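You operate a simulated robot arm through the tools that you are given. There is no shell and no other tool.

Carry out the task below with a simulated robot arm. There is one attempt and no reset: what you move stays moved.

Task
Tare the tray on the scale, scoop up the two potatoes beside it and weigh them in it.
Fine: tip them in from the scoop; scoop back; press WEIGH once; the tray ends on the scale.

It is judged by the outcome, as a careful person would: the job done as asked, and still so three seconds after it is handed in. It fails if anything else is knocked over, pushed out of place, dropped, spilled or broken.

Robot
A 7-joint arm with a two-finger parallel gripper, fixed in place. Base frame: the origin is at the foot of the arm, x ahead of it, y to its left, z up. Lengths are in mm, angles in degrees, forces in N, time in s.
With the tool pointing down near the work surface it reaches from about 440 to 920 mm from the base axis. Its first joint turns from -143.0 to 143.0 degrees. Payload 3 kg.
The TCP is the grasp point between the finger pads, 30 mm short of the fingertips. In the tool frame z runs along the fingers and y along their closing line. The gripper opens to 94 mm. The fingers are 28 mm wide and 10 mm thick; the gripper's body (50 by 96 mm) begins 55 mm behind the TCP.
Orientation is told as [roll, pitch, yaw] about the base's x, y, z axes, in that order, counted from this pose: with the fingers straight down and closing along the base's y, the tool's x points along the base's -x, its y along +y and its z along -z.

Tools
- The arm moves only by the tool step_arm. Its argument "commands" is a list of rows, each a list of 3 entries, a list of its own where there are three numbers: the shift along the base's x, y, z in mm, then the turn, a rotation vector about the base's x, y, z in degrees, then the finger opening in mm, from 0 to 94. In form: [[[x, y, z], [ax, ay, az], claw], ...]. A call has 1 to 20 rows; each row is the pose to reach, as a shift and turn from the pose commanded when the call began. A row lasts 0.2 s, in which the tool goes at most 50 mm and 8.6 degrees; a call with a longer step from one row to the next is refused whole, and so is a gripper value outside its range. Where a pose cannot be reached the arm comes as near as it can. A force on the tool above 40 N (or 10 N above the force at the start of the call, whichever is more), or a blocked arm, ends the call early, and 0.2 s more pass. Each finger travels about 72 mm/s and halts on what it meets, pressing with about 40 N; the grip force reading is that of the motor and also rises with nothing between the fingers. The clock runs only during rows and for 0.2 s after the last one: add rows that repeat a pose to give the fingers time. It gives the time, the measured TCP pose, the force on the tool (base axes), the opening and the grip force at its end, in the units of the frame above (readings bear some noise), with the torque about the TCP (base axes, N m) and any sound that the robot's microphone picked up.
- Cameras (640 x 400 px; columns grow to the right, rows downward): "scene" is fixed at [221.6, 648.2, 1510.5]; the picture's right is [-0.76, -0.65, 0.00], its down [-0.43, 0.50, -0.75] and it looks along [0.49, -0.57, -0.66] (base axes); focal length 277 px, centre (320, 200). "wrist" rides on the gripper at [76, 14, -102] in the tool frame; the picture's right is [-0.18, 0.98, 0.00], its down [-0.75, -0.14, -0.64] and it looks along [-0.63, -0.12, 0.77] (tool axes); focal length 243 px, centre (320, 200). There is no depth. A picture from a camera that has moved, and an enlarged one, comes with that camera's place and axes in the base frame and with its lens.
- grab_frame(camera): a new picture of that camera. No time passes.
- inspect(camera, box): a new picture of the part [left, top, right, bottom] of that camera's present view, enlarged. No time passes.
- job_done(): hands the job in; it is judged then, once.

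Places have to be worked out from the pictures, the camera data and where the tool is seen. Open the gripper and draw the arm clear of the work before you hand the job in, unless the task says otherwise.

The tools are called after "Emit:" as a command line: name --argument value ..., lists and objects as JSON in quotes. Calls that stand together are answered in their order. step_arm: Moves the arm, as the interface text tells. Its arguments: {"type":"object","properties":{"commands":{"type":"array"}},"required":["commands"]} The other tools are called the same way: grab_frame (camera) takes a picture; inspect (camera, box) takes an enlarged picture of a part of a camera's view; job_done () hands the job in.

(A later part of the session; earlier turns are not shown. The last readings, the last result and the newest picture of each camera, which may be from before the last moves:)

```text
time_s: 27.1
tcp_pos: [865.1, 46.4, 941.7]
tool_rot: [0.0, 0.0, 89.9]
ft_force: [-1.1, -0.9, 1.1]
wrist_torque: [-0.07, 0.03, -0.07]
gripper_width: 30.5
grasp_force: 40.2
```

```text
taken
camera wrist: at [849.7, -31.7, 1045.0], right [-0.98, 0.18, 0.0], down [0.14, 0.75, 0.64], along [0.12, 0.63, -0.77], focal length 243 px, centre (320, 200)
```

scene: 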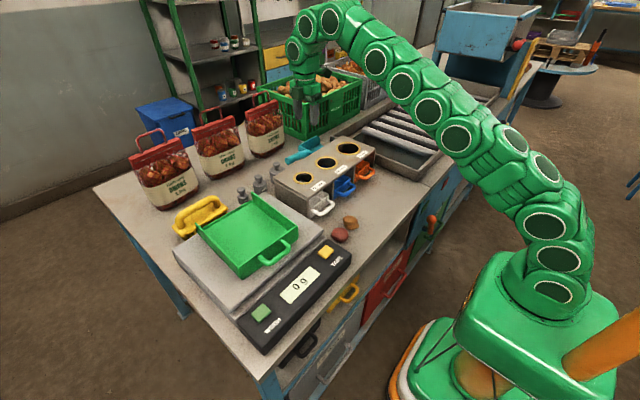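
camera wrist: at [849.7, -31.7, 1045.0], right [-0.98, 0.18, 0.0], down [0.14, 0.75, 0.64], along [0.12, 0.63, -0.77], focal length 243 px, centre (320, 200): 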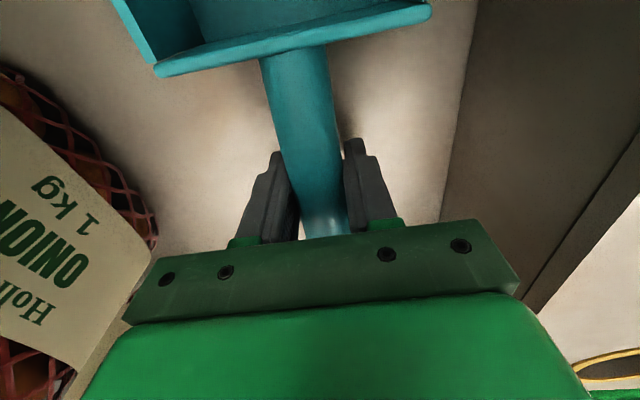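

Width is 30.5 mm at 40 N, a deep grip. I'll lift very slowly this time and watch the width and force.

Emit:
step_arm --commands '[[[0, 0, 1], [0, 0, 0], 0], [[0, 0, 2], [0, 0, 0], 0], [[0, 0, 3], [0, 0, 0], 0], [[0, 0, 4], [0, 0, 0], 0]]'

Emit:
inspect --camera "scene" --box '[275, 130, 335, 175]'

Emit:
grab_frame --camera "wrist"

```text
time_s: 28.1
tcp_pos: [863.8, 45.7, 946.9]
tool_rot: [0.1, 0.0, 90.0]
ft_force: [0.2, -1.0, -1.7]
wrist_torque: [0.08, 0.01, -0.01]
gripper_width: 30.4
grasp_force: 39.6
```

```text
8.89 times, centred on (305, 152) of scene
camera zoom: at [221.6, 648.2, 1510.5], right [-0.76, -0.65, 0.0], down [-0.43, 0.5, -0.75], along [0.49, -0.57, -0.66], focal length 2464 px, centre (453, 622)
```

zoom: 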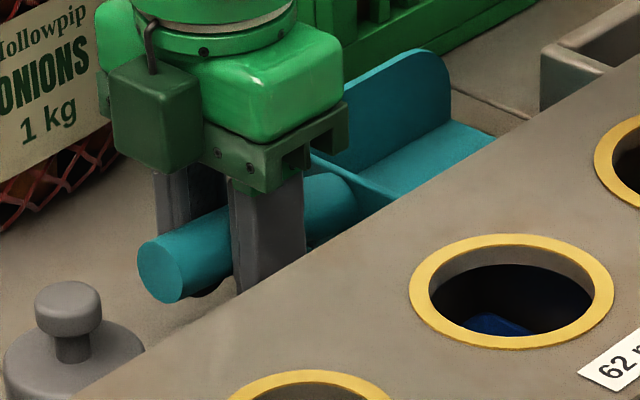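

```text
taken
camera wrist: at [849.5, -31.9, 1048.8], right [-0.98, 0.18, 0.0], down [0.14, 0.75, 0.64], along [0.12, 0.63, -0.77], focal length 243 px, centre (320, 200)
```

wrist: 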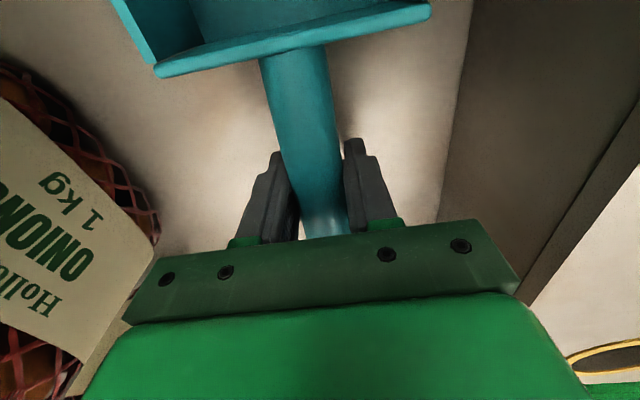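

This time the scoop rises with the gripper: same view relative to the hand and a steady width. I'll continue lifting slowly.

Emit:
step_arm --commands '[[[0, 0, 3], [0, 0, 0], 0], [[0, 0, 6], [0, 0, 0], 0], [[0, 0, 9], [0, 0, 0], 0], [[0, 0, 12], [0, 0, 0], 0], [[0, 0, 16], [0, 0, 0], 0], [[0, 0, 20], [0, 0, 0], 0]]'

Emit:
inspect --camera "scene" --box '[275, 130, 335, 175]'

Emit:
grab_frame --camera "wrist"

```text
time_s: 29.5
tcp_pos: [866.1, 46.5, 964.9]
tool_rot: [0.0, -0.1, 90.0]
ft_force: [-0.7, -0.4, -1.5]
wrist_torque: [0.08, -0.01, 0.01]
gripper_width: 30.3
grasp_force: 40.5
```

```text
8.89 times, centred on (305, 152) of scene
camera zoom: at [221.6, 648.2, 1510.5], right [-0.76, -0.65, 0.0], down [-0.43, 0.5, -0.75], along [0.49, -0.57, -0.66], focal length 2464 px, centre (453, 622)
```

zoom: 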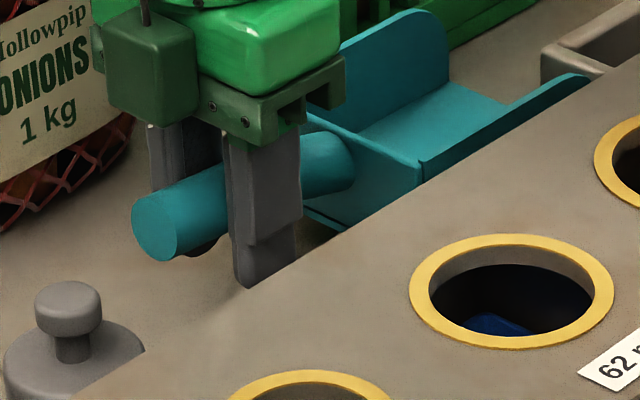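

```text
taken
camera wrist: at [850.2, -31.7, 1069.0], right [-0.98, 0.18, 0.0], down [0.14, 0.75, 0.64], along [0.12, 0.63, -0.77], focal length 243 px, centre (320, 200)
```

wrist: 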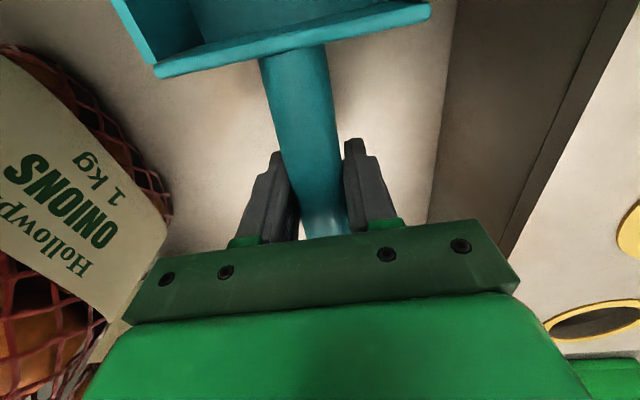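

The scoop is held rigidly and weighs about 1.5 N. I'll raise it above the sizing box (top z≈996) while easing back toward the base.

Emit:
step_arm --commands '[[[0, 0, 20], [0, 0, 0], 0], [[-4, 0, 40], [0, 0, 0], 0], [[-12, 0, 60], [0, 0, 0], 0], [[-20, 0, 80], [0, 0, 0], 0], [[-30, 0, 100], [0, 0, 0], 0], [[-50, 0, 120], [0, 0, 0], 0], [[-75, 0, 130], [0, 0, 0], 0], [[-100, 0, 135], [0, 0, 0], 0], [[-100, 0, 135], [0, 0, 0], 0]]'

Emit:
grab_frame --camera "scene"

Emit:
grab_frame --camera "wrist"

```text
time_s: 31.5
tcp_pos: [763.6, 44.4, 1100.0]
tool_rot: [0.2, -0.1, 90.0]
ft_force: [0.1, 0.7, -1.6]
wrist_torque: [0.11, -0.04, 0.0]
gripper_width: 30.3
grasp_force: 39.7
```

```text
taken
```

scene: 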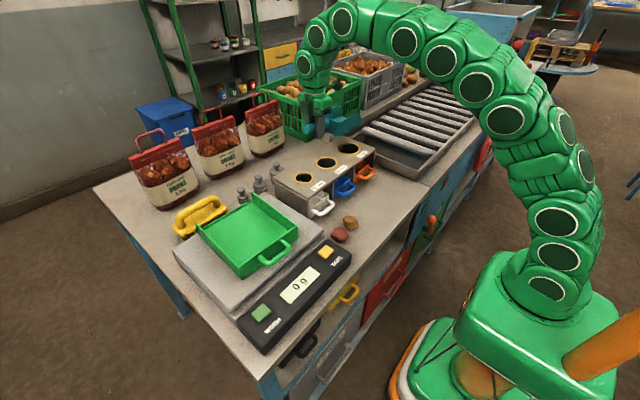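

```text
taken
camera wrist: at [749.1, -32.4, 1202.7], right [-0.98, 0.18, 0.0], down [0.14, 0.75, 0.64], along [0.12, 0.63, -0.77], focal length 243 px, centre (320, 200)
```

wrist: 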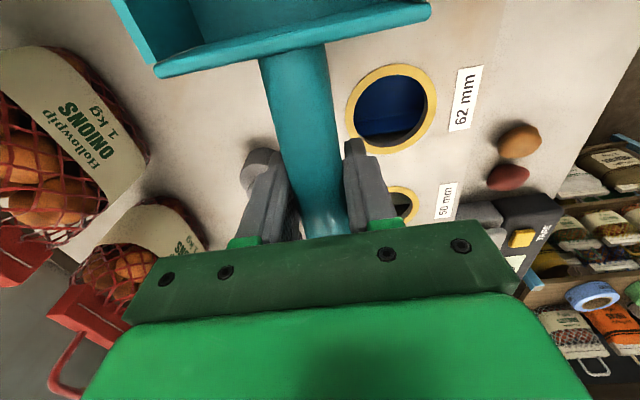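

The scoop clears the box. Now I'll rotate it so the bowl swings around past the base side, moving back toward the potatoes' side at a safe height.

Emit:
step_arm --commands '[[[-11, -4, 0], [0, 0, -8.2], 0], [[-22, -8, 0], [0, 0, -16.4], 0], [[-33, -12, 0], [0, 0, -24.6], 0], [[-44, -16, 0], [0, 0, -32.8], 0], [[-55, -20, 0], [0, 0, -41], 0], [[-66, -24, 0], [0, 0, -49.2], 0], [[-77, -28, 0], [0, 0, -57.4], 0], [[-88, -32, 0], [0, 0, -65.6], 0], [[-99, -36, 0], [0, 0, -73.8], 0], [[-110, -40, 0], [0, 0, -82], 0], [[-120, -45, 0], [0, 0, -90], 0], [[-120, -45, 0], [0, 0, -90], 0]]'

Emit:
grab_frame --camera "scene"

Emit:
grab_frame --camera "wrist"

```text
time_s: 34.1
tcp_pos: [644.7, 0.7, 1100.6]
tool_rot: [-0.1, -0.1, -0.1]
ft_force: [0.9, -0.4, -1.0]
wrist_torque: [0.0, -0.04, -0.02]
gripper_width: 30.4
grasp_force: 39.9
```

```text
taken
```

scene: 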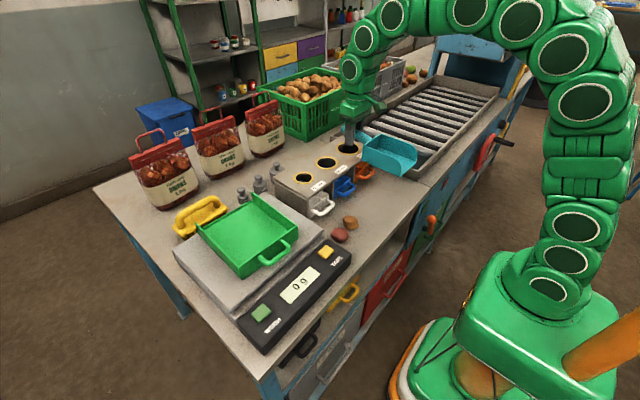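

```text
taken
camera wrist: at [567.1, 14.0, 1203.6], right [0.19, 0.98, 0.0], down [0.75, -0.14, 0.64], along [0.63, -0.12, -0.77], focal length 243 px, centre (320, 200)
```

wrist: 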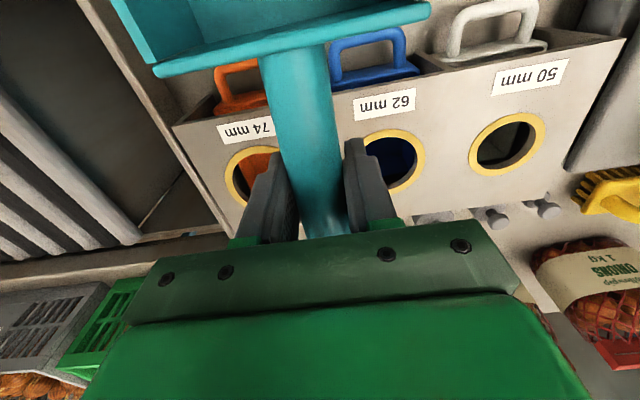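

Everything is steady. I'll continue the rotation so the bowl opens toward +y, and move to above the start of the scooping lane at x≈520, y≈-105.

Emit:
step_arm --commands '[[[-11, -9, 0], [0, 0, -8.2], 0], [[-22, -18, 0], [0, 0, -16.4], 0], [[-33, -28, 0], [0, 0, -24.6], 0], [[-45, -38, 0], [0, 0, -32.8], 0], [[-57, -48, 0], [0, 0, -41], 0], [[-68, -57, 0], [0, 0, -49.2], 0], [[-79, -67, 0], [0, 0, -57.4], 0], [[-90, -77, 0], [0, 0, -65.6], 0], [[-101, -87, 0], [0, 0, -73.8], 0], [[-112, -96, 0], [0, 0, -82], 0], [[-124, -106, 0], [0, 0, -90], 0], [[-124, -106, 0], [0, 0, -90], 0]]'

Emit:
grab_frame --camera "scene"

Emit:
grab_frame --camera "wrist"

Emit:
inspect --camera "scene" --box '[310, 150, 450, 260]'

```text
time_s: 36.7
tcp_pos: [519.6, -106.1, 1101.9]
tool_rot: [0.1, -0.1, -90.2]
ft_force: [-1.0, -0.6, -1.3]
wrist_torque: [-0.07, 0.0, -0.01]
gripper_width: 30.4
grasp_force: 40.1
```

```text
taken
```

scene: 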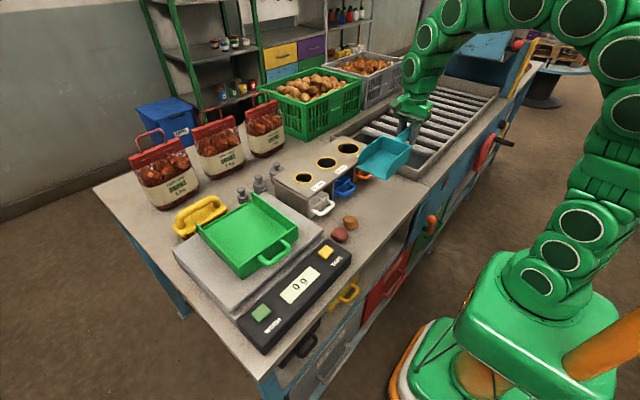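

```text
taken
camera wrist: at [534.1, -30.5, 1203.9], right [0.98, -0.19, 0.0], down [-0.14, -0.75, 0.64], along [-0.12, -0.63, -0.77], focal length 243 px, centre (320, 200)
```

wrist: 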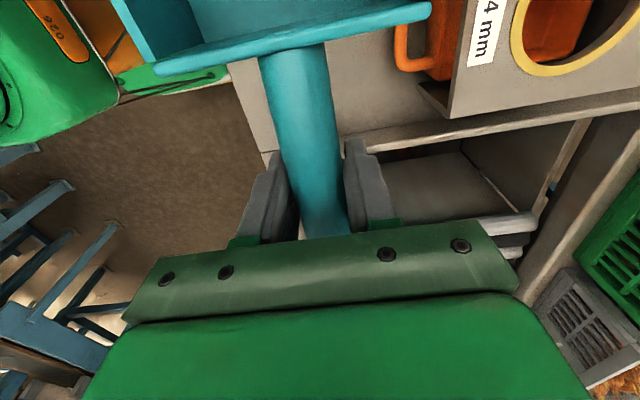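

```text
3.64 times, centred on (380, 205) of scene
camera zoom: at [221.6, 648.2, 1510.5], right [-0.76, -0.65, 0.0], down [-0.43, 0.5, -0.75], along [0.49, -0.57, -0.66], focal length 1008 px, centre (102, 182)
```

zoom: 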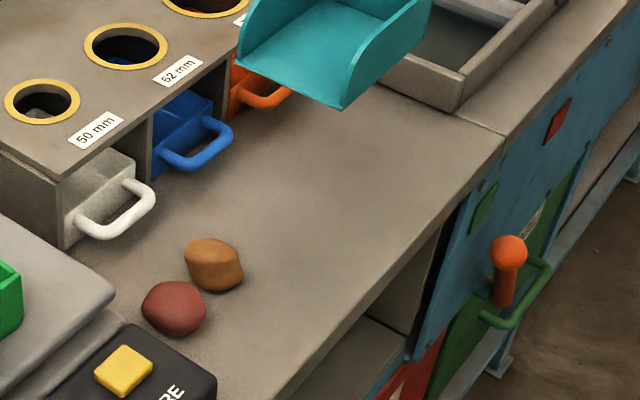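

The lip is about 190 mm ahead of the TCP, now at y≈84 and 90 mm wide centred on x≈519, in line with both potatoes. The lane is clear (drawer handles at x≥600, conveyor at y≤-185), so I'll lower to just above the table.

Emit:
step_arm --commands '[[[0, 0, -40], [0, 0, 0], 0], [[0, 0, -80], [0, 0, 0], 0], [[0, 0, -115], [0, 0, 0], 0], [[0, 0, -140], [0, 0, 0], 0], [[0, 0, -150], [0, 0, 0], 0], [[0, 0, -154], [0, 0, 0], 0], [[0, 0, -154], [0, 0, 0], 0]]'

Emit:
inspect --camera "scene" --box '[320, 180, 420, 250]'

```text
time_s: 38.3
tcp_pos: [520.6, -105.7, 946.9]
tool_rot: [0.0, -0.1, -90.1]
ft_force: [0.0, 0.4, -1.3]
wrist_torque: [-0.08, 0.0, -0.01]
gripper_width: 30.3
grasp_force: 39.6
```

```text
5.71 times, centred on (370, 215) of scene
camera zoom: at [221.6, 648.2, 1510.5], right [-0.76, -0.65, 0.0], down [-0.43, 0.5, -0.75], along [0.49, -0.57, -0.66], focal length 1584 px, centre (34, 114)
```

zoom: 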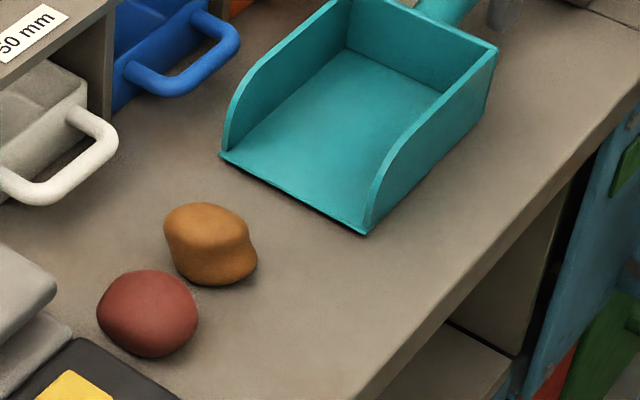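

The potatoes are centred in the scoop's lane at x≈520–524, and the lip is a few mm above the table. I'll settle it down in 1 mm steps until light contact.

Emit:
step_arm --commands '[[[0, 0, -1], [0, 0, 0], 0], [[0, 0, -2], [0, 0, 0], 0], [[0, 0, -3], [0, 0, 0], 0], [[0, 0, -4], [0, 0, 0], 0]]'

Emit:
inspect --camera "scene" --box '[330, 185, 400, 235]'

```text
time_s: 39.3
tcp_pos: [521.4, -104.3, 942.2]
tool_rot: [0.0, -0.1, -90.0]
ft_force: [0.1, -0.6, -1.2]
wrist_torque: [-0.08, -0.01, 0.0]
gripper_width: 30.8
grasp_force: 39.8
```

```text
8.00 times, centred on (365, 210) of scene
camera zoom: at [221.6, 648.2, 1510.5], right [-0.76, -0.65, 0.0], down [-0.43, 0.5, -0.75], along [0.49, -0.57, -0.66], focal length 2218 px, centre (-40, 120)
```

zoom: 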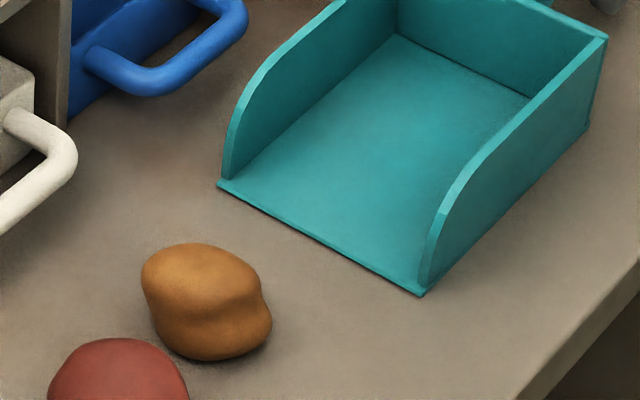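

Emit:
step_arm --commands '[[[0, 0, -0.5], [0, 0, 0], 0], [[0, 0, -1], [0, 0, 0], 0]]'

Emit:
inspect --camera "scene" --box '[330, 185, 400, 235]'

```text
time_s: 39.9
tcp_pos: [520.0, -105.2, 941.9]
tool_rot: [0.1, -0.1, -90.0]
ft_force: [-0.4, -0.4, 7.3]
wrist_torque: [1.0, -0.02, 0.0]
gripper_width: 30.5
grasp_force: 39.9
```

```text
8.00 times, centred on (365, 210) of scene
camera zoom: at [221.6, 648.2, 1510.5], right [-0.76, -0.65, 0.0], down [-0.43, 0.5, -0.75], along [0.49, -0.57, -0.66], focal length 2218 px, centre (-40, 120)
```

zoom: 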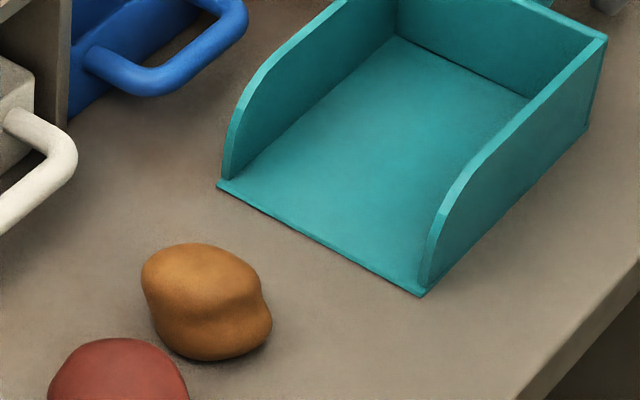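

Lip contact is confirmed: about 8 N with the torque pointing at the lip. I'll ease off 0.4 mm and make a first brisk stroke toward +y, stopping with the lip at y≈185, well before the scale's side at y≈260.

Emit:
step_arm --commands '[[[0, 0, 0.4], [0, 0, 0], 0], [[0, 30, 0.4], [0, 0, 0], 0], [[0, 80, 0.4], [0, 0, 0], 0], [[0, 100, 0.4], [0, 0, 0], 0]]'

Emit:
inspect --camera "scene" --box '[310, 185, 410, 255]'

```text
time_s: 40.9
tcp_pos: [519.9, -5.1, 943.5]
tool_rot: [0.0, 0.0, -90.1]
ft_force: [-0.3, 0.0, -1.1]
wrist_torque: [-0.14, 0.01, -0.01]
gripper_width: 30.5
grasp_force: 40.2
```

```text
5.71 times, centred on (360, 220) of scene
camera zoom: at [221.6, 648.2, 1510.5], right [-0.76, -0.65, 0.0], down [-0.43, 0.5, -0.75], along [0.49, -0.57, -0.66], focal length 1584 px, centre (91, 86)
```

zoom: 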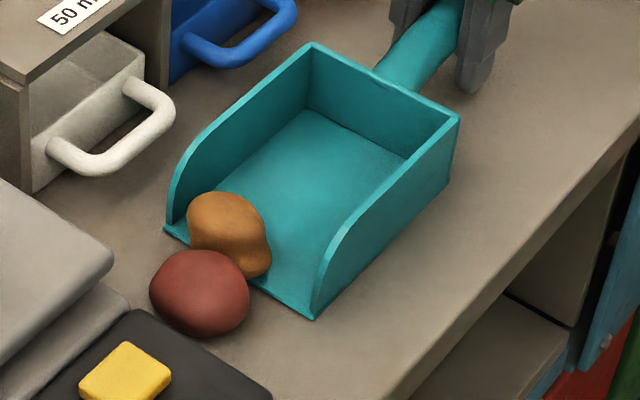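

The brown potato rode onto the scoop and the red one is right at the lip. I'll make a second brisk stroke of 42 mm, taking the lip to y≈226, to get under the red one as it meets the scale's side.

Emit:
step_arm --commands '[[[0, 0, -0.3], [0, 0, 0], 0], [[0, 42, -0.3], [0, 0, 0], 0]]'

Emit:
inspect --camera "scene" --box '[300, 195, 400, 265]'

```text
time_s: 41.5
tcp_pos: [519.4, 35.6, 941.3]
tool_rot: [0.1, -0.1, -90.0]
ft_force: [-0.5, -3.5, 5.6]
wrist_torque: [0.81, -0.04, 0.09]
gripper_width: 30.6
grasp_force: 40.1
```

```text
5.71 times, centred on (350, 230) of scene
camera zoom: at [221.6, 648.2, 1510.5], right [-0.76, -0.65, 0.0], down [-0.43, 0.5, -0.75], along [0.49, -0.57, -0.66], focal length 1584 px, centre (149, 29)
```

zoom: 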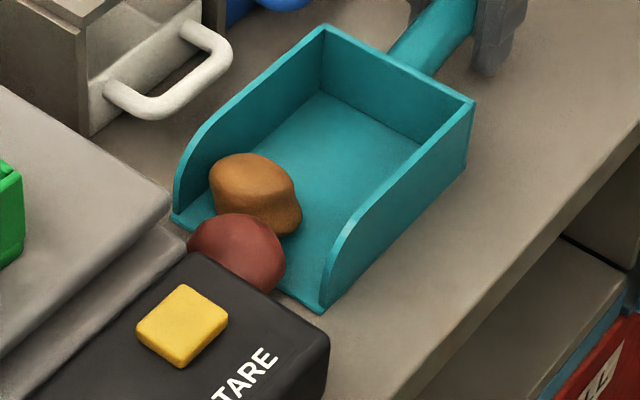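

The red potato is now against the scale's side with its rear over the lip (lip y≈226, potato centre ≈238). I'll creep forward in small steps while watching the side force.

Emit:
step_arm --commands '[[[0, 1.5, 0], [0, 0, 0], 0], [[0, 3, 0], [0, 0, 0], 0]]'

Emit:
inspect --camera "scene" --box '[300, 195, 400, 265]'

```text
time_s: 42.1
tcp_pos: [520.6, 40.4, 942.5]
tool_rot: [0.1, -0.1, -90.0]
ft_force: [0.6, -2.1, 7.3]
wrist_torque: [0.23, 0.0, -0.04]
gripper_width: 30.2
grasp_force: 40.0
```

```text
5.71 times, centred on (350, 230) of scene
camera zoom: at [221.6, 648.2, 1510.5], right [-0.76, -0.65, 0.0], down [-0.43, 0.5, -0.75], along [0.49, -0.57, -0.66], focal length 1584 px, centre (149, 29)
```

zoom: 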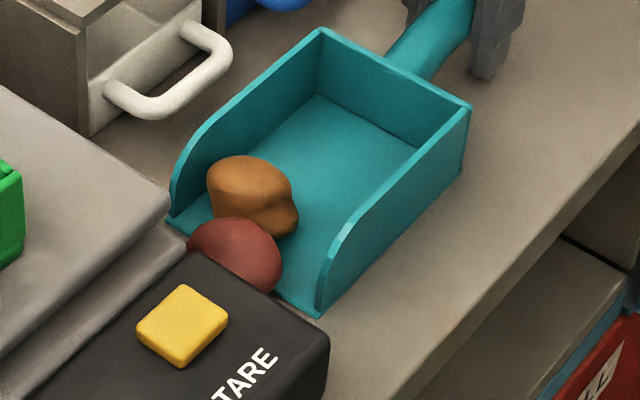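

Emit:
step_arm --commands '[[[0, 2, 0.2], [0, 0, 0], 0], [[0, 4, 0.2], [0, 0, 0], 0], [[0, 6, 0.2], [0, 0, 0], 0]]'

Emit:
inspect --camera "scene" --box '[300, 195, 400, 265]'

```text
time_s: 42.9
tcp_pos: [520.2, 45.6, 942.2]
tool_rot: [0.0, 0.0, -90.0]
ft_force: [0.3, -0.7, -1.4]
wrist_torque: [-0.25, 0.0, 0.0]
gripper_width: 30.6
grasp_force: 40.0
```

```text
5.71 times, centred on (350, 230) of scene
camera zoom: at [221.6, 648.2, 1510.5], right [-0.76, -0.65, 0.0], down [-0.43, 0.5, -0.75], along [0.49, -0.57, -0.66], focal length 1584 px, centre (149, 29)
```

zoom: 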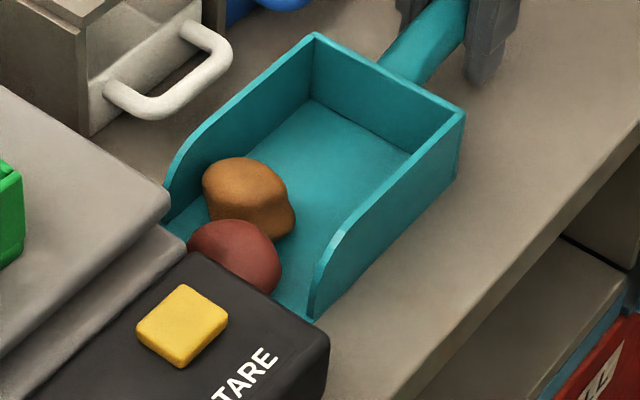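

Torque shows both potatoes now loading the scoop (-0.25 N·m, versus -0.08 empty) with almost no side force. I'll advance 3 mm more, then begin tilting the nose up while backing off slightly.

Emit:
step_arm --commands '[[[0, 2, 0], [0, 0, 0], 0], [[0, 3.5, 0], [0, 0, 0], 0], [[0, 3, 1], [2, 0, 0], 0], [[0, 1, 2], [4, 0, 0], 0]]'

Emit:
inspect --camera "scene" --box '[300, 195, 400, 265]'

```text
time_s: 43.9
tcp_pos: [519.9, 46.3, 943.5]
tool_rot: [0.0, 4.0, -90.0]
ft_force: [0.2, 0.1, -1.8]
wrist_torque: [-0.2, 0.0, 0.0]
gripper_width: 30.6
grasp_force: 39.9
```

```text
5.71 times, centred on (350, 230) of scene
camera zoom: at [221.6, 648.2, 1510.5], right [-0.76, -0.65, 0.0], down [-0.43, 0.5, -0.75], along [0.49, -0.57, -0.66], focal length 1584 px, centre (149, 29)
```

zoom: 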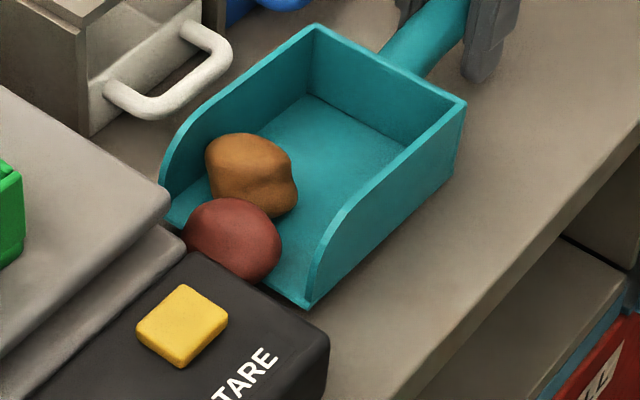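

Both potatoes are on the scoop. I'll keep tilting the nose up and back away a little, so they roll toward the back plate.

Emit:
step_arm --commands '[[[0, -2, 1], [2.5, 0, 0], 0], [[0, -4, 2], [5, 0, 0], 0], [[0, -6, 3], [7.5, 0, 0], 0], [[0, -9, 5], [10, 0, 0], 0], [[0, -12, 8], [13, 0, 0], 0], [[0, -12, 8], [13, 0, 0], 0]]'

Emit:
inspect --camera "scene" --box '[300, 185, 400, 255]'

```text
time_s: 45.3
tcp_pos: [520.6, 34.3, 951.9]
tool_rot: [0.0, 16.9, -90.0]
ft_force: [1.4, -2.2, -0.6]
wrist_torque: [0.07, 0.03, -0.03]
gripper_width: 30.3
grasp_force: 39.9
```

```text
5.71 times, centred on (350, 220) of scene
camera zoom: at [221.6, 648.2, 1510.5], right [-0.76, -0.65, 0.0], down [-0.43, 0.5, -0.75], along [0.49, -0.57, -0.66], focal length 1584 px, centre (149, 86)
```

zoom: 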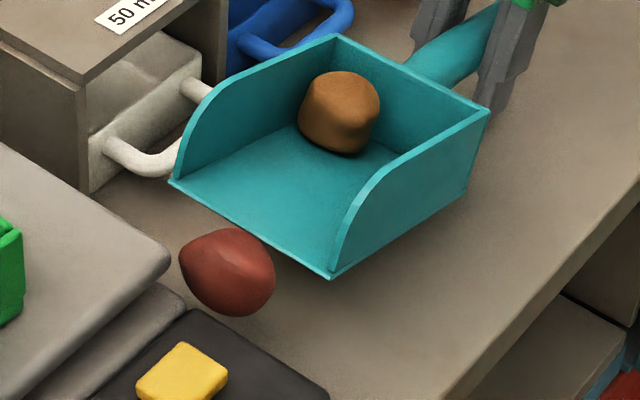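

The red potato slid off the lip because its centre wasn't past it, while the brown one rolled safely to the back plate. I'll back off a bit and look at where the red one settled.

Emit:
step_arm --commands '[[[0, -10, 0], [0, 0, 0], 0], [[0, -25, 0], [0, 0, 0], 0], [[0, -35, 0], [0, 0, 0], 0], [[0, -35, 0], [0, 0, 0], 0]]'

Emit:
inspect --camera "scene" --box '[300, 185, 400, 255]'

```text
time_s: 46.3
tcp_pos: [520.1, -0.2, 951.6]
tool_rot: [0.1, 16.9, -90.0]
ft_force: [0.2, 0.2, -1.4]
wrist_torque: [-0.16, 0.01, 0.02]
gripper_width: 30.2
grasp_force: 40.1
```

```text
5.71 times, centred on (350, 220) of scene
camera zoom: at [221.6, 648.2, 1510.5], right [-0.76, -0.65, 0.0], down [-0.43, 0.5, -0.75], along [0.49, -0.57, -0.66], focal length 1584 px, centre (149, 86)
```

zoom: 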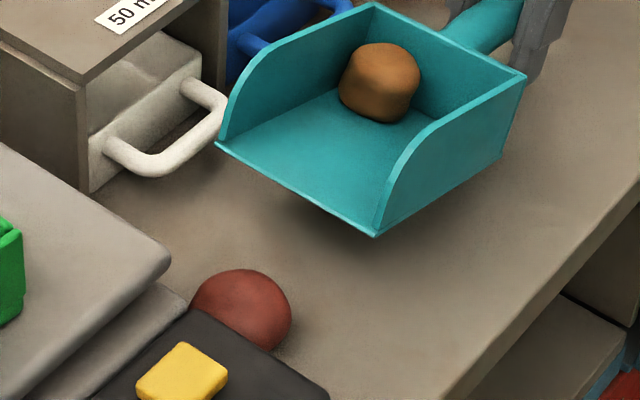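

The red potato rests against the scale's side near (517, 236), still centred in the lane, and the brown one sits at the scoop's back. I'll level the scoop slowly and bring the lip back to the table.

Emit:
step_arm --commands '[[[0, -3, 0], [-3, 0, 0], 0], [[0, -5, 0], [-6, 0, 0], 0], [[0, -5, 0], [-9, 0, 0], 0], [[0, -5, 0], [-12, 0, 0], 0], [[0, -5, -1], [-15, 0, 0], 0], [[0, -5, -3], [-17, 0, 0], 0], [[0, -5, -6], [-17, 0, 0], 0], [[0, -5, -8], [-17, 0, 0], 0]]'

Emit:
inspect --camera "scene" --box '[300, 185, 400, 255]'

```text
time_s: 48.1
tcp_pos: [520.6, -4.7, 943.1]
tool_rot: [0.0, -0.1, -90.0]
ft_force: [-0.3, 1.1, -1.6]
wrist_torque: [-0.1, 0.02, 0.0]
gripper_width: 30.3
grasp_force: 40.3
```

```text
5.71 times, centred on (350, 220) of scene
camera zoom: at [221.6, 648.2, 1510.5], right [-0.76, -0.65, 0.0], down [-0.43, 0.5, -0.75], along [0.49, -0.57, -0.66], focal length 1584 px, centre (149, 86)
```

zoom: 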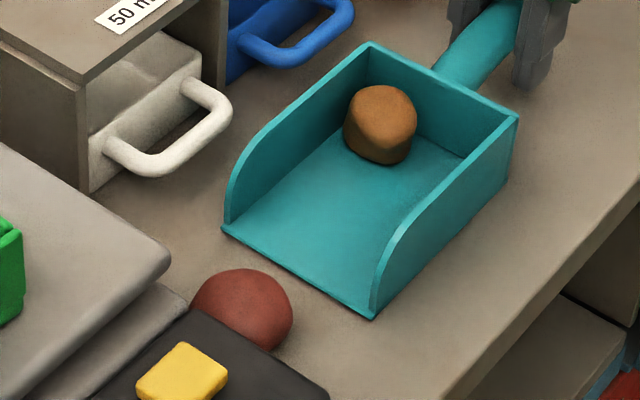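

The brown potato stays at the back with the scoop level. I'll set the lip into light contact.

Emit:
step_arm --commands '[[[0, 0, -0.6], [0, 0, 0], 0], [[0, 0, -1.2], [0, 0, 0], 0], [[0, 0, -1.6], [0, 0, 0], 0]]'

```text
time_s: 48.9
tcp_pos: [520.2, -5.3, 943.0]
tool_rot: [0.0, -0.1, -90.0]
ft_force: [-0.2, -0.2, -1.9]
wrist_torque: [-0.12, 0.04, -0.03]
gripper_width: 30.5
grasp_force: 40.1
```

Emit:
step_arm --commands '[[[0, 0, -0.4], [0, 0, 0], 0], [[0, 0, -0.8], [0, 0, 0], 0]]'

```text
time_s: 49.5
tcp_pos: [519.7, -5.3, 942.0]
tool_rot: [0.1, -0.1, -90.0]
ft_force: [-0.1, -1.9, 5.1]
wrist_torque: [1.08, -0.07, 0.0]
gripper_width: 30.3
grasp_force: 40.0
```

Light lip contact again. I'll advance to lip y≈240 in moderate steps and check how far the red potato has come onto the lip.

Emit:
step_arm --commands '[[[0, 20, 0.2], [0, 0, 0], 0], [[0, 35, 0.2], [0, 0, 0], 0], [[0, 47, 0.2], [0, 0, 0], 0], [[0, 55, 0.2], [0, 0, 0], 0]]'

Emit:
inspect --camera "scene" --box '[300, 195, 400, 265]'

```text
time_s: 50.5
tcp_pos: [521.1, 49.5, 941.2]
tool_rot: [0.1, -0.1, -89.9]
ft_force: [0.6, -5.9, 15.8]
wrist_torque: [0.68, -0.05, -0.03]
gripper_width: 30.5
grasp_force: 39.8
```

```text
5.71 times, centred on (350, 230) of scene
camera zoom: at [221.6, 648.2, 1510.5], right [-0.76, -0.65, 0.0], down [-0.43, 0.5, -0.75], along [0.49, -0.57, -0.66], focal length 1584 px, centre (149, 29)
```

zoom: 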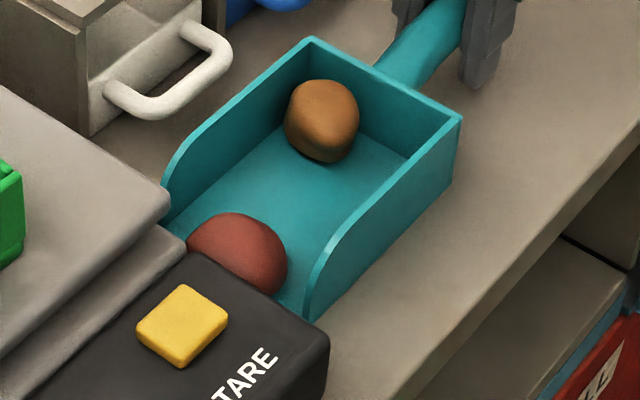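

The red potato is on the front part of the scoop. Downward contact rose to 16 N, so I'll ease up 0.4 mm and advance the last stretch to lip y≈253.

Emit:
step_arm --commands '[[[0, 0, 0.4], [0, 0, 0], 0], [[0, 4, 0.4], [0, 0, 0], 0], [[0, 8, 0.4], [0, 0, 0], 0]]'

Emit:
inspect --camera "scene" --box '[300, 195, 400, 265]'

```text
time_s: 51.3
tcp_pos: [520.1, 57.9, 942.0]
tool_rot: [0.0, -0.1, -90.1]
ft_force: [0.2, -0.2, -2.5]
wrist_torque: [-0.25, 0.0, -0.01]
gripper_width: 30.6
grasp_force: 40.5
```

```text
5.71 times, centred on (350, 230) of scene
camera zoom: at [221.6, 648.2, 1510.5], right [-0.76, -0.65, 0.0], down [-0.43, 0.5, -0.75], along [0.49, -0.57, -0.66], focal length 1584 px, centre (149, 29)
```

zoom: 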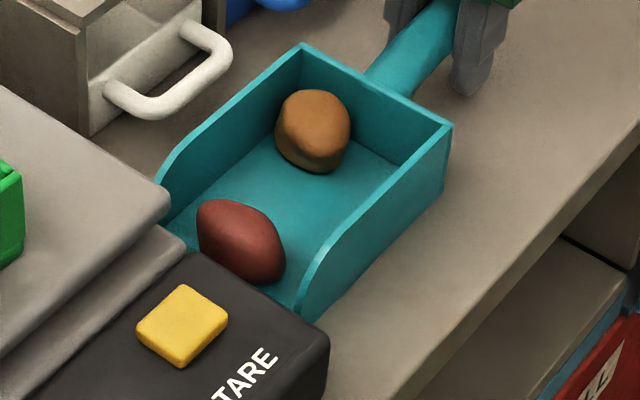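

The red potato is now fully over the scoop floor, its centre about 17 mm behind the lip. I'll tilt the nose up gently so it rolls inward.

Emit:
step_arm --commands '[[[0, 0, 0.5], [1.5, 0, 0], 0], [[0, 0, 1], [3, 0, 0], 0], [[0, -1, 1.5], [5, 0, 0], 0], [[0, -2, 2], [7, 0, 0], 0]]'

Emit:
inspect --camera "scene" --box '[300, 195, 400, 265]'

```text
time_s: 52.3
tcp_pos: [519.7, 55.5, 944.0]
tool_rot: [-0.1, 7.0, -90.0]
ft_force: [-0.6, -0.9, -1.9]
wrist_torque: [-0.14, -0.01, 0.01]
gripper_width: 30.5
grasp_force: 40.1
```

```text
5.71 times, centred on (350, 230) of scene
camera zoom: at [221.6, 648.2, 1510.5], right [-0.76, -0.65, 0.0], down [-0.43, 0.5, -0.75], along [0.49, -0.57, -0.66], focal length 1584 px, centre (149, 29)
```

zoom: 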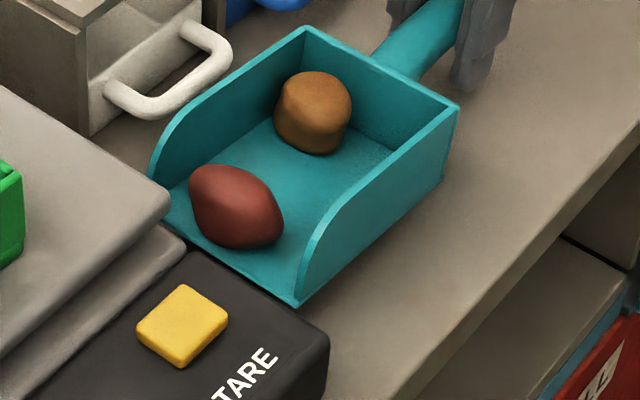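

Both potatoes are inside the scoop. I'll continue tilting up to about 18° while backing off and lifting slightly.

Emit:
step_arm --commands '[[[0, -2, 2], [2.5, 0, 0], 0], [[0, -5, 4], [5, 0, 0], 0], [[0, -8, 7], [8, 0, 0], 0], [[0, -11, 10], [11, 0, 0], 0], [[0, -11, 10], [11, 0, 0], 0]]'

Emit:
inspect --camera "scene" --box '[300, 185, 400, 255]'

```text
time_s: 53.5
tcp_pos: [521.0, 44.3, 953.4]
tool_rot: [0.2, 17.9, -90.0]
ft_force: [0.0, 0.4, -2.2]
wrist_torque: [-0.15, 0.04, -0.02]
gripper_width: 30.6
grasp_force: 40.2
```

```text
5.71 times, centred on (350, 220) of scene
camera zoom: at [221.6, 648.2, 1510.5], right [-0.76, -0.65, 0.0], down [-0.43, 0.5, -0.75], along [0.49, -0.57, -0.66], focal length 1584 px, centre (149, 86)
```

zoom: 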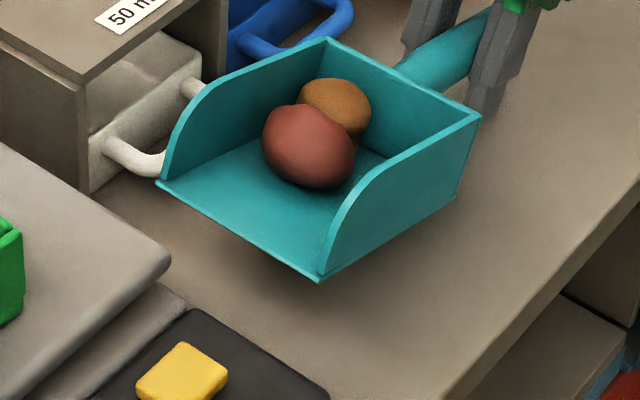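

Both potatoes rest securely at the back of the scoop. I'll raise it straight up, then take detailed views of the tray to plan the tipping position.

Emit:
step_arm --commands '[[[0, -3, 20], [0, 0, 0], 0], [[0, -3, 45], [0, 0, 0], 0], [[0, -3, 75], [0, 0, 0], 0], [[0, -3, 105], [0, 0, 0], 0], [[0, -3, 135], [0, 0, 0], 0], [[0, -3, 165], [0, 0, 0], 0], [[0, -3, 190], [0, 0, 0], 0], [[0, -3, 190], [0, 0, 0], 0]]'

Emit:
inspect --camera "scene" --box '[170, 180, 330, 290]'

Emit:
grab_frame --camera "scene"

Emit:
grab_frame --camera "wrist"

```text
time_s: 55.3
tcp_pos: [519.9, 43.2, 1143.4]
tool_rot: [0.0, 17.9, -89.9]
ft_force: [0.3, -0.3, -2.4]
wrist_torque: [-0.17, -0.01, -0.03]
gripper_width: 30.4
grasp_force: 40.4
```

```text
3.64 times, centred on (250, 235) of scene
camera zoom: at [221.6, 648.2, 1510.5], right [-0.76, -0.65, 0.0], down [-0.43, 0.5, -0.75], along [0.49, -0.57, -0.66], focal length 1008 px, centre (574, 73)
```

zoom: 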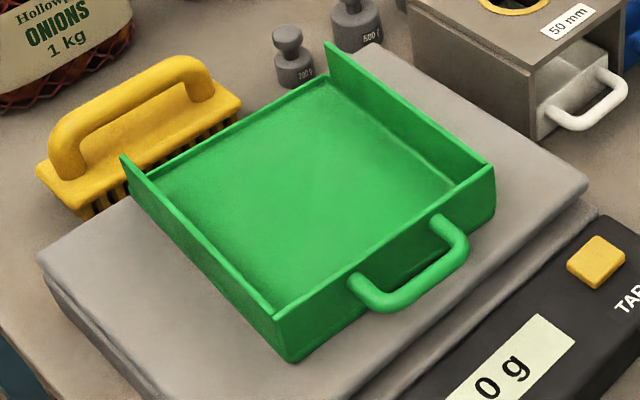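

```text
taken
```

scene: 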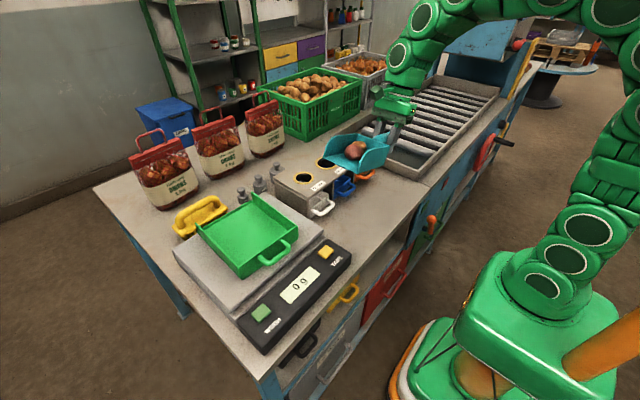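

```text
taken
camera wrist: at [533.6, 81.8, 1265.2], right [0.98, -0.18, -0.06], down [-0.14, -0.91, 0.38], along [-0.12, -0.36, -0.92], focal length 243 px, centre (320, 200)
```

wrist: 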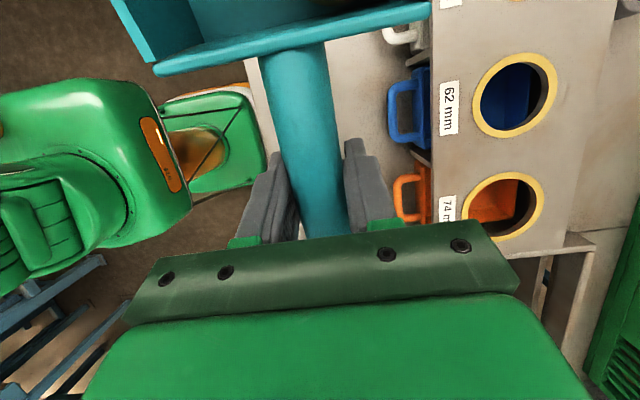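

Triangulation puts the tray at roughly x 565–750, y 330–495, with wall tops near z≈1020–1028. The side open at the far end faces +x, so I'll tip toward +y at its side wall, keeping x≈640. I'll move the scoop over, still nose-up and high.

Emit:
step_arm --commands '[[[10, 12, 0], [0, 0, 0], 0], [[27, 33, 2], [0, 0, 0], 0], [[44, 54, 4], [0, 0, 0], 0], [[61, 75, 6], [0, 0, 0], 0], [[78, 96, 7], [0, 0, 0], 0], [[95, 117, 7], [0, 0, 0], 0], [[110, 135, 7], [0, 0, 0], 0], [[120, 147, 7], [0, 0, 0], 0], [[120, 147, 7], [0, 0, 0], 0]]'

Emit:
grab_frame --camera "scene"

Emit:
inspect --camera "scene" --box '[200, 110, 360, 290]'

```text
time_s: 57.3
tcp_pos: [640.1, 190.0, 1151.8]
tool_rot: [0.0, 17.9, -90.0]
ft_force: [0.5, 0.0, -1.6]
wrist_torque: [-0.19, 0.03, 0.0]
gripper_width: 30.6
grasp_force: 39.7
```

```text
taken
```

scene: 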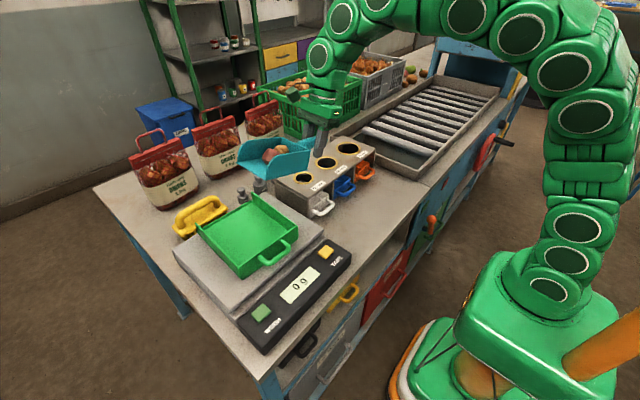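

```text
2.22 times, centred on (280, 200) of scene
camera zoom: at [221.6, 648.2, 1510.5], right [-0.76, -0.65, 0.0], down [-0.43, 0.5, -0.75], along [0.49, -0.57, -0.66], focal length 616 px, centre (409, 200)
```

zoom: 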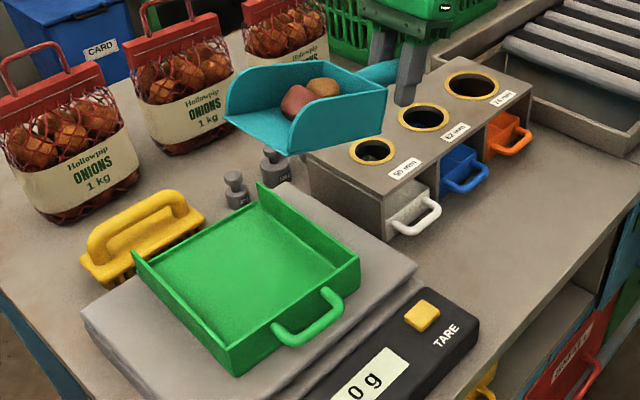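

Both potatoes ride safely and the lip is above the tray's middle. I'll lower while levelling the scoop; its bottom stays above z≈1060, clear of the tray wall and sizing box.

Emit:
step_arm --commands '[[[0, 1, -8], [-4, 0, 0], 0], [[0, 2, -18], [-8, 0, 0], 0], [[0, 3, -29], [-12, 0, 0], 0], [[0, 4, -40], [-15, 0, 0], 0], [[0, 5, -49], [-18, 0, 0], 0], [[0, 5, -49], [-18, 0, 0], 0]]'

Emit:
inspect --camera "scene" --box '[200, 140, 340, 280]'

```text
time_s: 58.7
tcp_pos: [638.4, 194.1, 1102.9]
tool_rot: [0.1, -0.1, -90.0]
ft_force: [0.2, 0.8, -1.9]
wrist_torque: [-0.17, 0.02, -0.01]
gripper_width: 30.3
grasp_force: 39.9
```

```text
2.86 times, centred on (270, 210) of scene
camera zoom: at [221.6, 648.2, 1510.5], right [-0.76, -0.65, 0.0], down [-0.43, 0.5, -0.75], along [0.49, -0.57, -0.66], focal length 792 px, centre (463, 171)
```

zoom: 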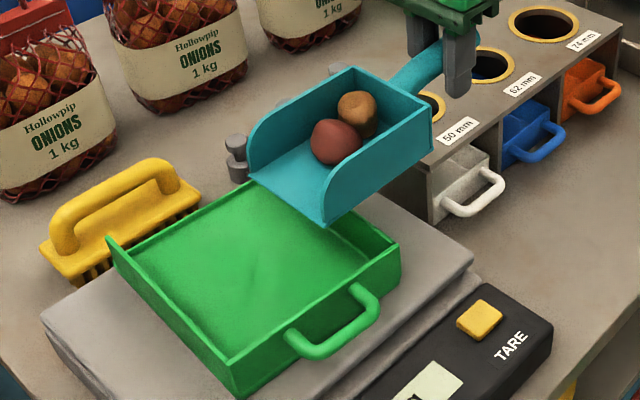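

Level, with both potatoes still at the back and the lip over the tray around (640, 385). I'll tip nose-down gradually, keeping the lip roughly in place and lowering it just inside the tray's walls.

Emit:
step_arm --commands '[[[0, 4, 0], [-5, 0, 0], 0], [[0, 10, 3], [-10, 0, 0], 0], [[0, 14, 6], [-12.5, 0, 0], 0], [[0, 18, 10], [-15, 0, 0], 0], [[0, 23, 14], [-17.5, 0, 0], 0], [[0, 27.5, 18.5], [-20, 0, 0], 0], [[0, 27.5, 18.5], [-20, 0, 0], 0]]'

Emit:
inspect --camera "scene" --box '[200, 140, 340, 280]'

```text
time_s: 60.3
tcp_pos: [640.0, 220.9, 1121.0]
tool_rot: [0.1, -20.1, -90.1]
ft_force: [1.0, -0.7, -1.0]
wrist_torque: [-0.14, 0.03, 0.05]
gripper_width: 30.5
grasp_force: 40.1
```

```text
2.86 times, centred on (270, 210) of scene
camera zoom: at [221.6, 648.2, 1510.5], right [-0.76, -0.65, 0.0], down [-0.43, 0.5, -0.75], along [0.49, -0.57, -0.66], focal length 792 px, centre (463, 171)
```

zoom: 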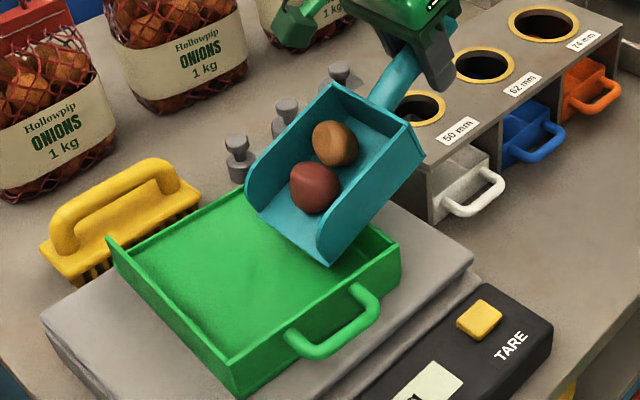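

The potatoes are beginning to slide and the lip is inside the tray area. I'll continue tipping slowly.

Emit:
step_arm --commands '[[[0, 5, 6], [-2.5, 0, 0], 0], [[0, 10.5, 12], [-5, 0, 0], 0], [[0, 10.5, 12], [-5, 0, 0], 0], [[0, 16, 18.5], [-7.5, 0, 0], 0], [[0, 16, 18.5], [-7.5, 0, 0], 0]]'

Emit:
inspect --camera "scene" --box '[200, 140, 340, 280]'

```text
time_s: 61.5
tcp_pos: [641.4, 237.7, 1138.3]
tool_rot: [0.0, -27.7, -90.0]
ft_force: [0.6, -0.5, -0.4]
wrist_torque: [-0.05, 0.0, 0.0]
gripper_width: 30.3
grasp_force: 40.0
```

```text
2.86 times, centred on (270, 210) of scene
camera zoom: at [221.6, 648.2, 1510.5], right [-0.76, -0.65, 0.0], down [-0.43, 0.5, -0.75], along [0.49, -0.57, -0.66], focal length 792 px, centre (463, 171)
```

zoom: 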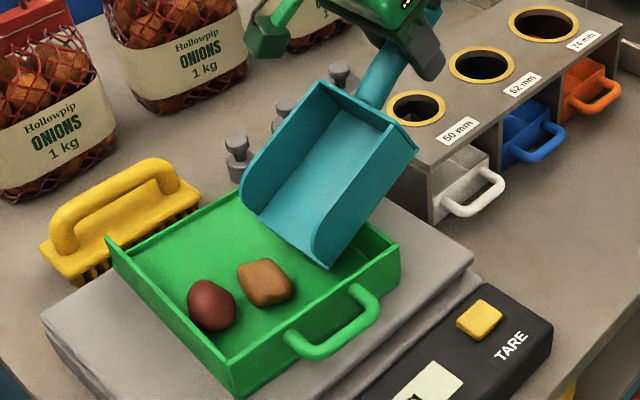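

Both potatoes are in the tray. I'll lift the scoop straight up, clear of the tray, then level it.

Emit:
step_arm --commands '[[[0, 0, 20], [0, 0, 0], 0], [[0, 0, 50], [0, 0, 0], 0], [[0, -5, 80], [5, 0, 0], 0], [[0, -12, 80], [11, 0, 0], 0], [[0, -22, 75], [17, 0, 0], 0], [[0, -32, 65], [23, 0, 0], 0], [[0, -42, 55], [27.5, 0, 0], 0], [[0, -42, 55], [27.5, 0, 0], 0]]'

Emit:
grab_frame --camera "scene"

Emit:
inspect --camera "scene" --box '[160, 170, 320, 290]'

Emit:
grab_frame --camera "wrist"

```text
time_s: 63.3
tcp_pos: [641.2, 195.8, 1194.1]
tool_rot: [0.0, -0.1, -89.9]
ft_force: [-0.2, -0.1, -0.9]
wrist_torque: [-0.09, -0.01, -0.02]
gripper_width: 30.4
grasp_force: 40.0
out of reach, approached as far as the arm can: row 3
```

```text
taken
```

scene: 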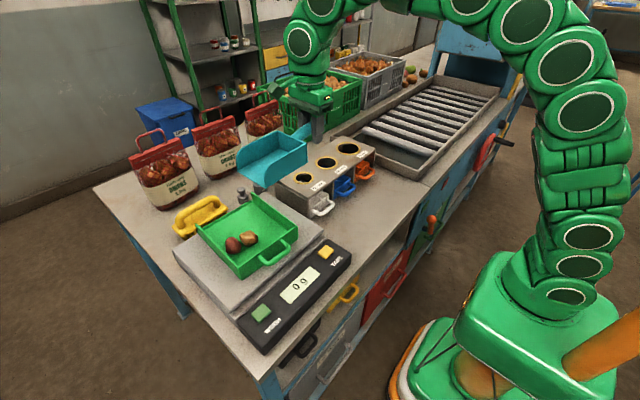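

```text
3.33 times, centred on (240, 230) of scene
camera zoom: at [221.6, 648.2, 1510.5], right [-0.76, -0.65, 0.0], down [-0.43, 0.5, -0.75], along [0.49, -0.57, -0.66], focal length 924 px, centre (587, 100)
```

zoom: 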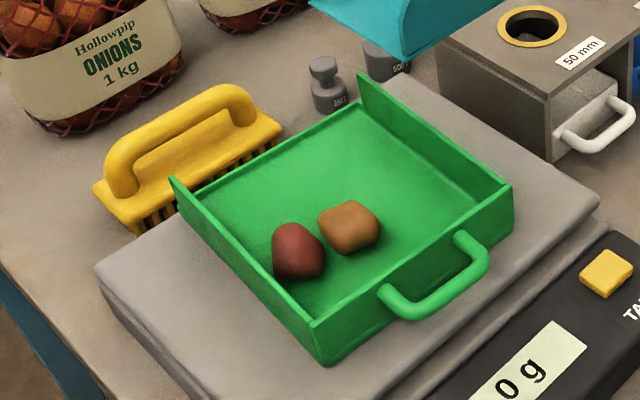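

```text
taken
camera wrist: at [654.4, 270.9, 1296.7], right [0.98, -0.18, 0.0], down [-0.14, -0.75, 0.64], along [-0.12, -0.63, -0.77], focal length 243 px, centre (320, 200)
```

wrist: 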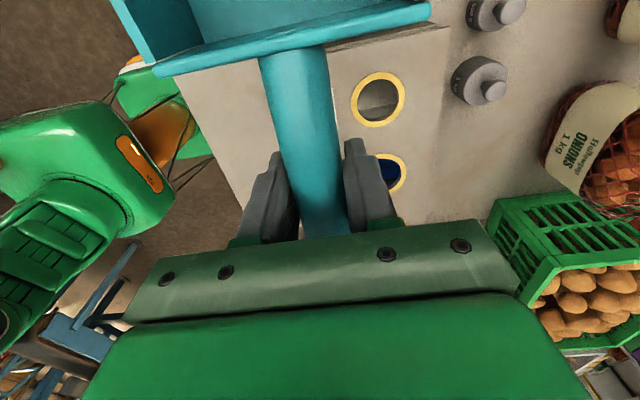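

The potatoes are at rest in the tray and the scoop hasn't slipped in the grip. I'll take the scoop back along the reverse route, first swinging the bowl toward the base side.

Emit:
step_arm --commands '[[[0, -18, -8], [0, 0, 8.2], 0], [[0, -36, -16], [0, 0, 16.4], 0], [[0, -54, -24], [0, 0, 24.6], 0], [[0, -72, -32], [0, 0, 32.8], 0], [[0, -90, -40], [0, 0, 41], 0], [[1, -108, -48], [0, 0, 49.2], 0], [[2, -126, -56], [0, 0, 57.4], 0], [[3, -144, -64], [0, 0, 65.6], 0], [[4, -162, -72], [0, 0, 73.8], 0], [[4, -180, -80], [0, 0, 82], 0], [[4, -195, -84], [0, 0, 90], 0], [[4, -195, -84], [0, 0, 90], 0]]'

Emit:
grab_frame --camera "scene"

```text
time_s: 65.9
tcp_pos: [643.8, 0.2, 1109.5]
tool_rot: [0.0, -0.1, 0.0]
ft_force: [-0.6, 0.1, -1.0]
wrist_torque: [-0.05, -0.07, 0.03]
gripper_width: 30.2
grasp_force: 40.1
```

```text
taken
```

scene: 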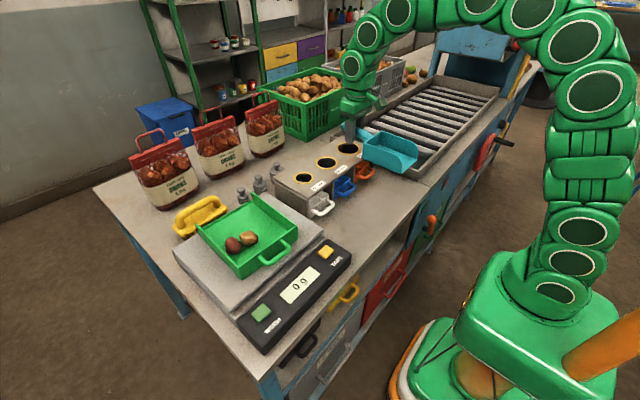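

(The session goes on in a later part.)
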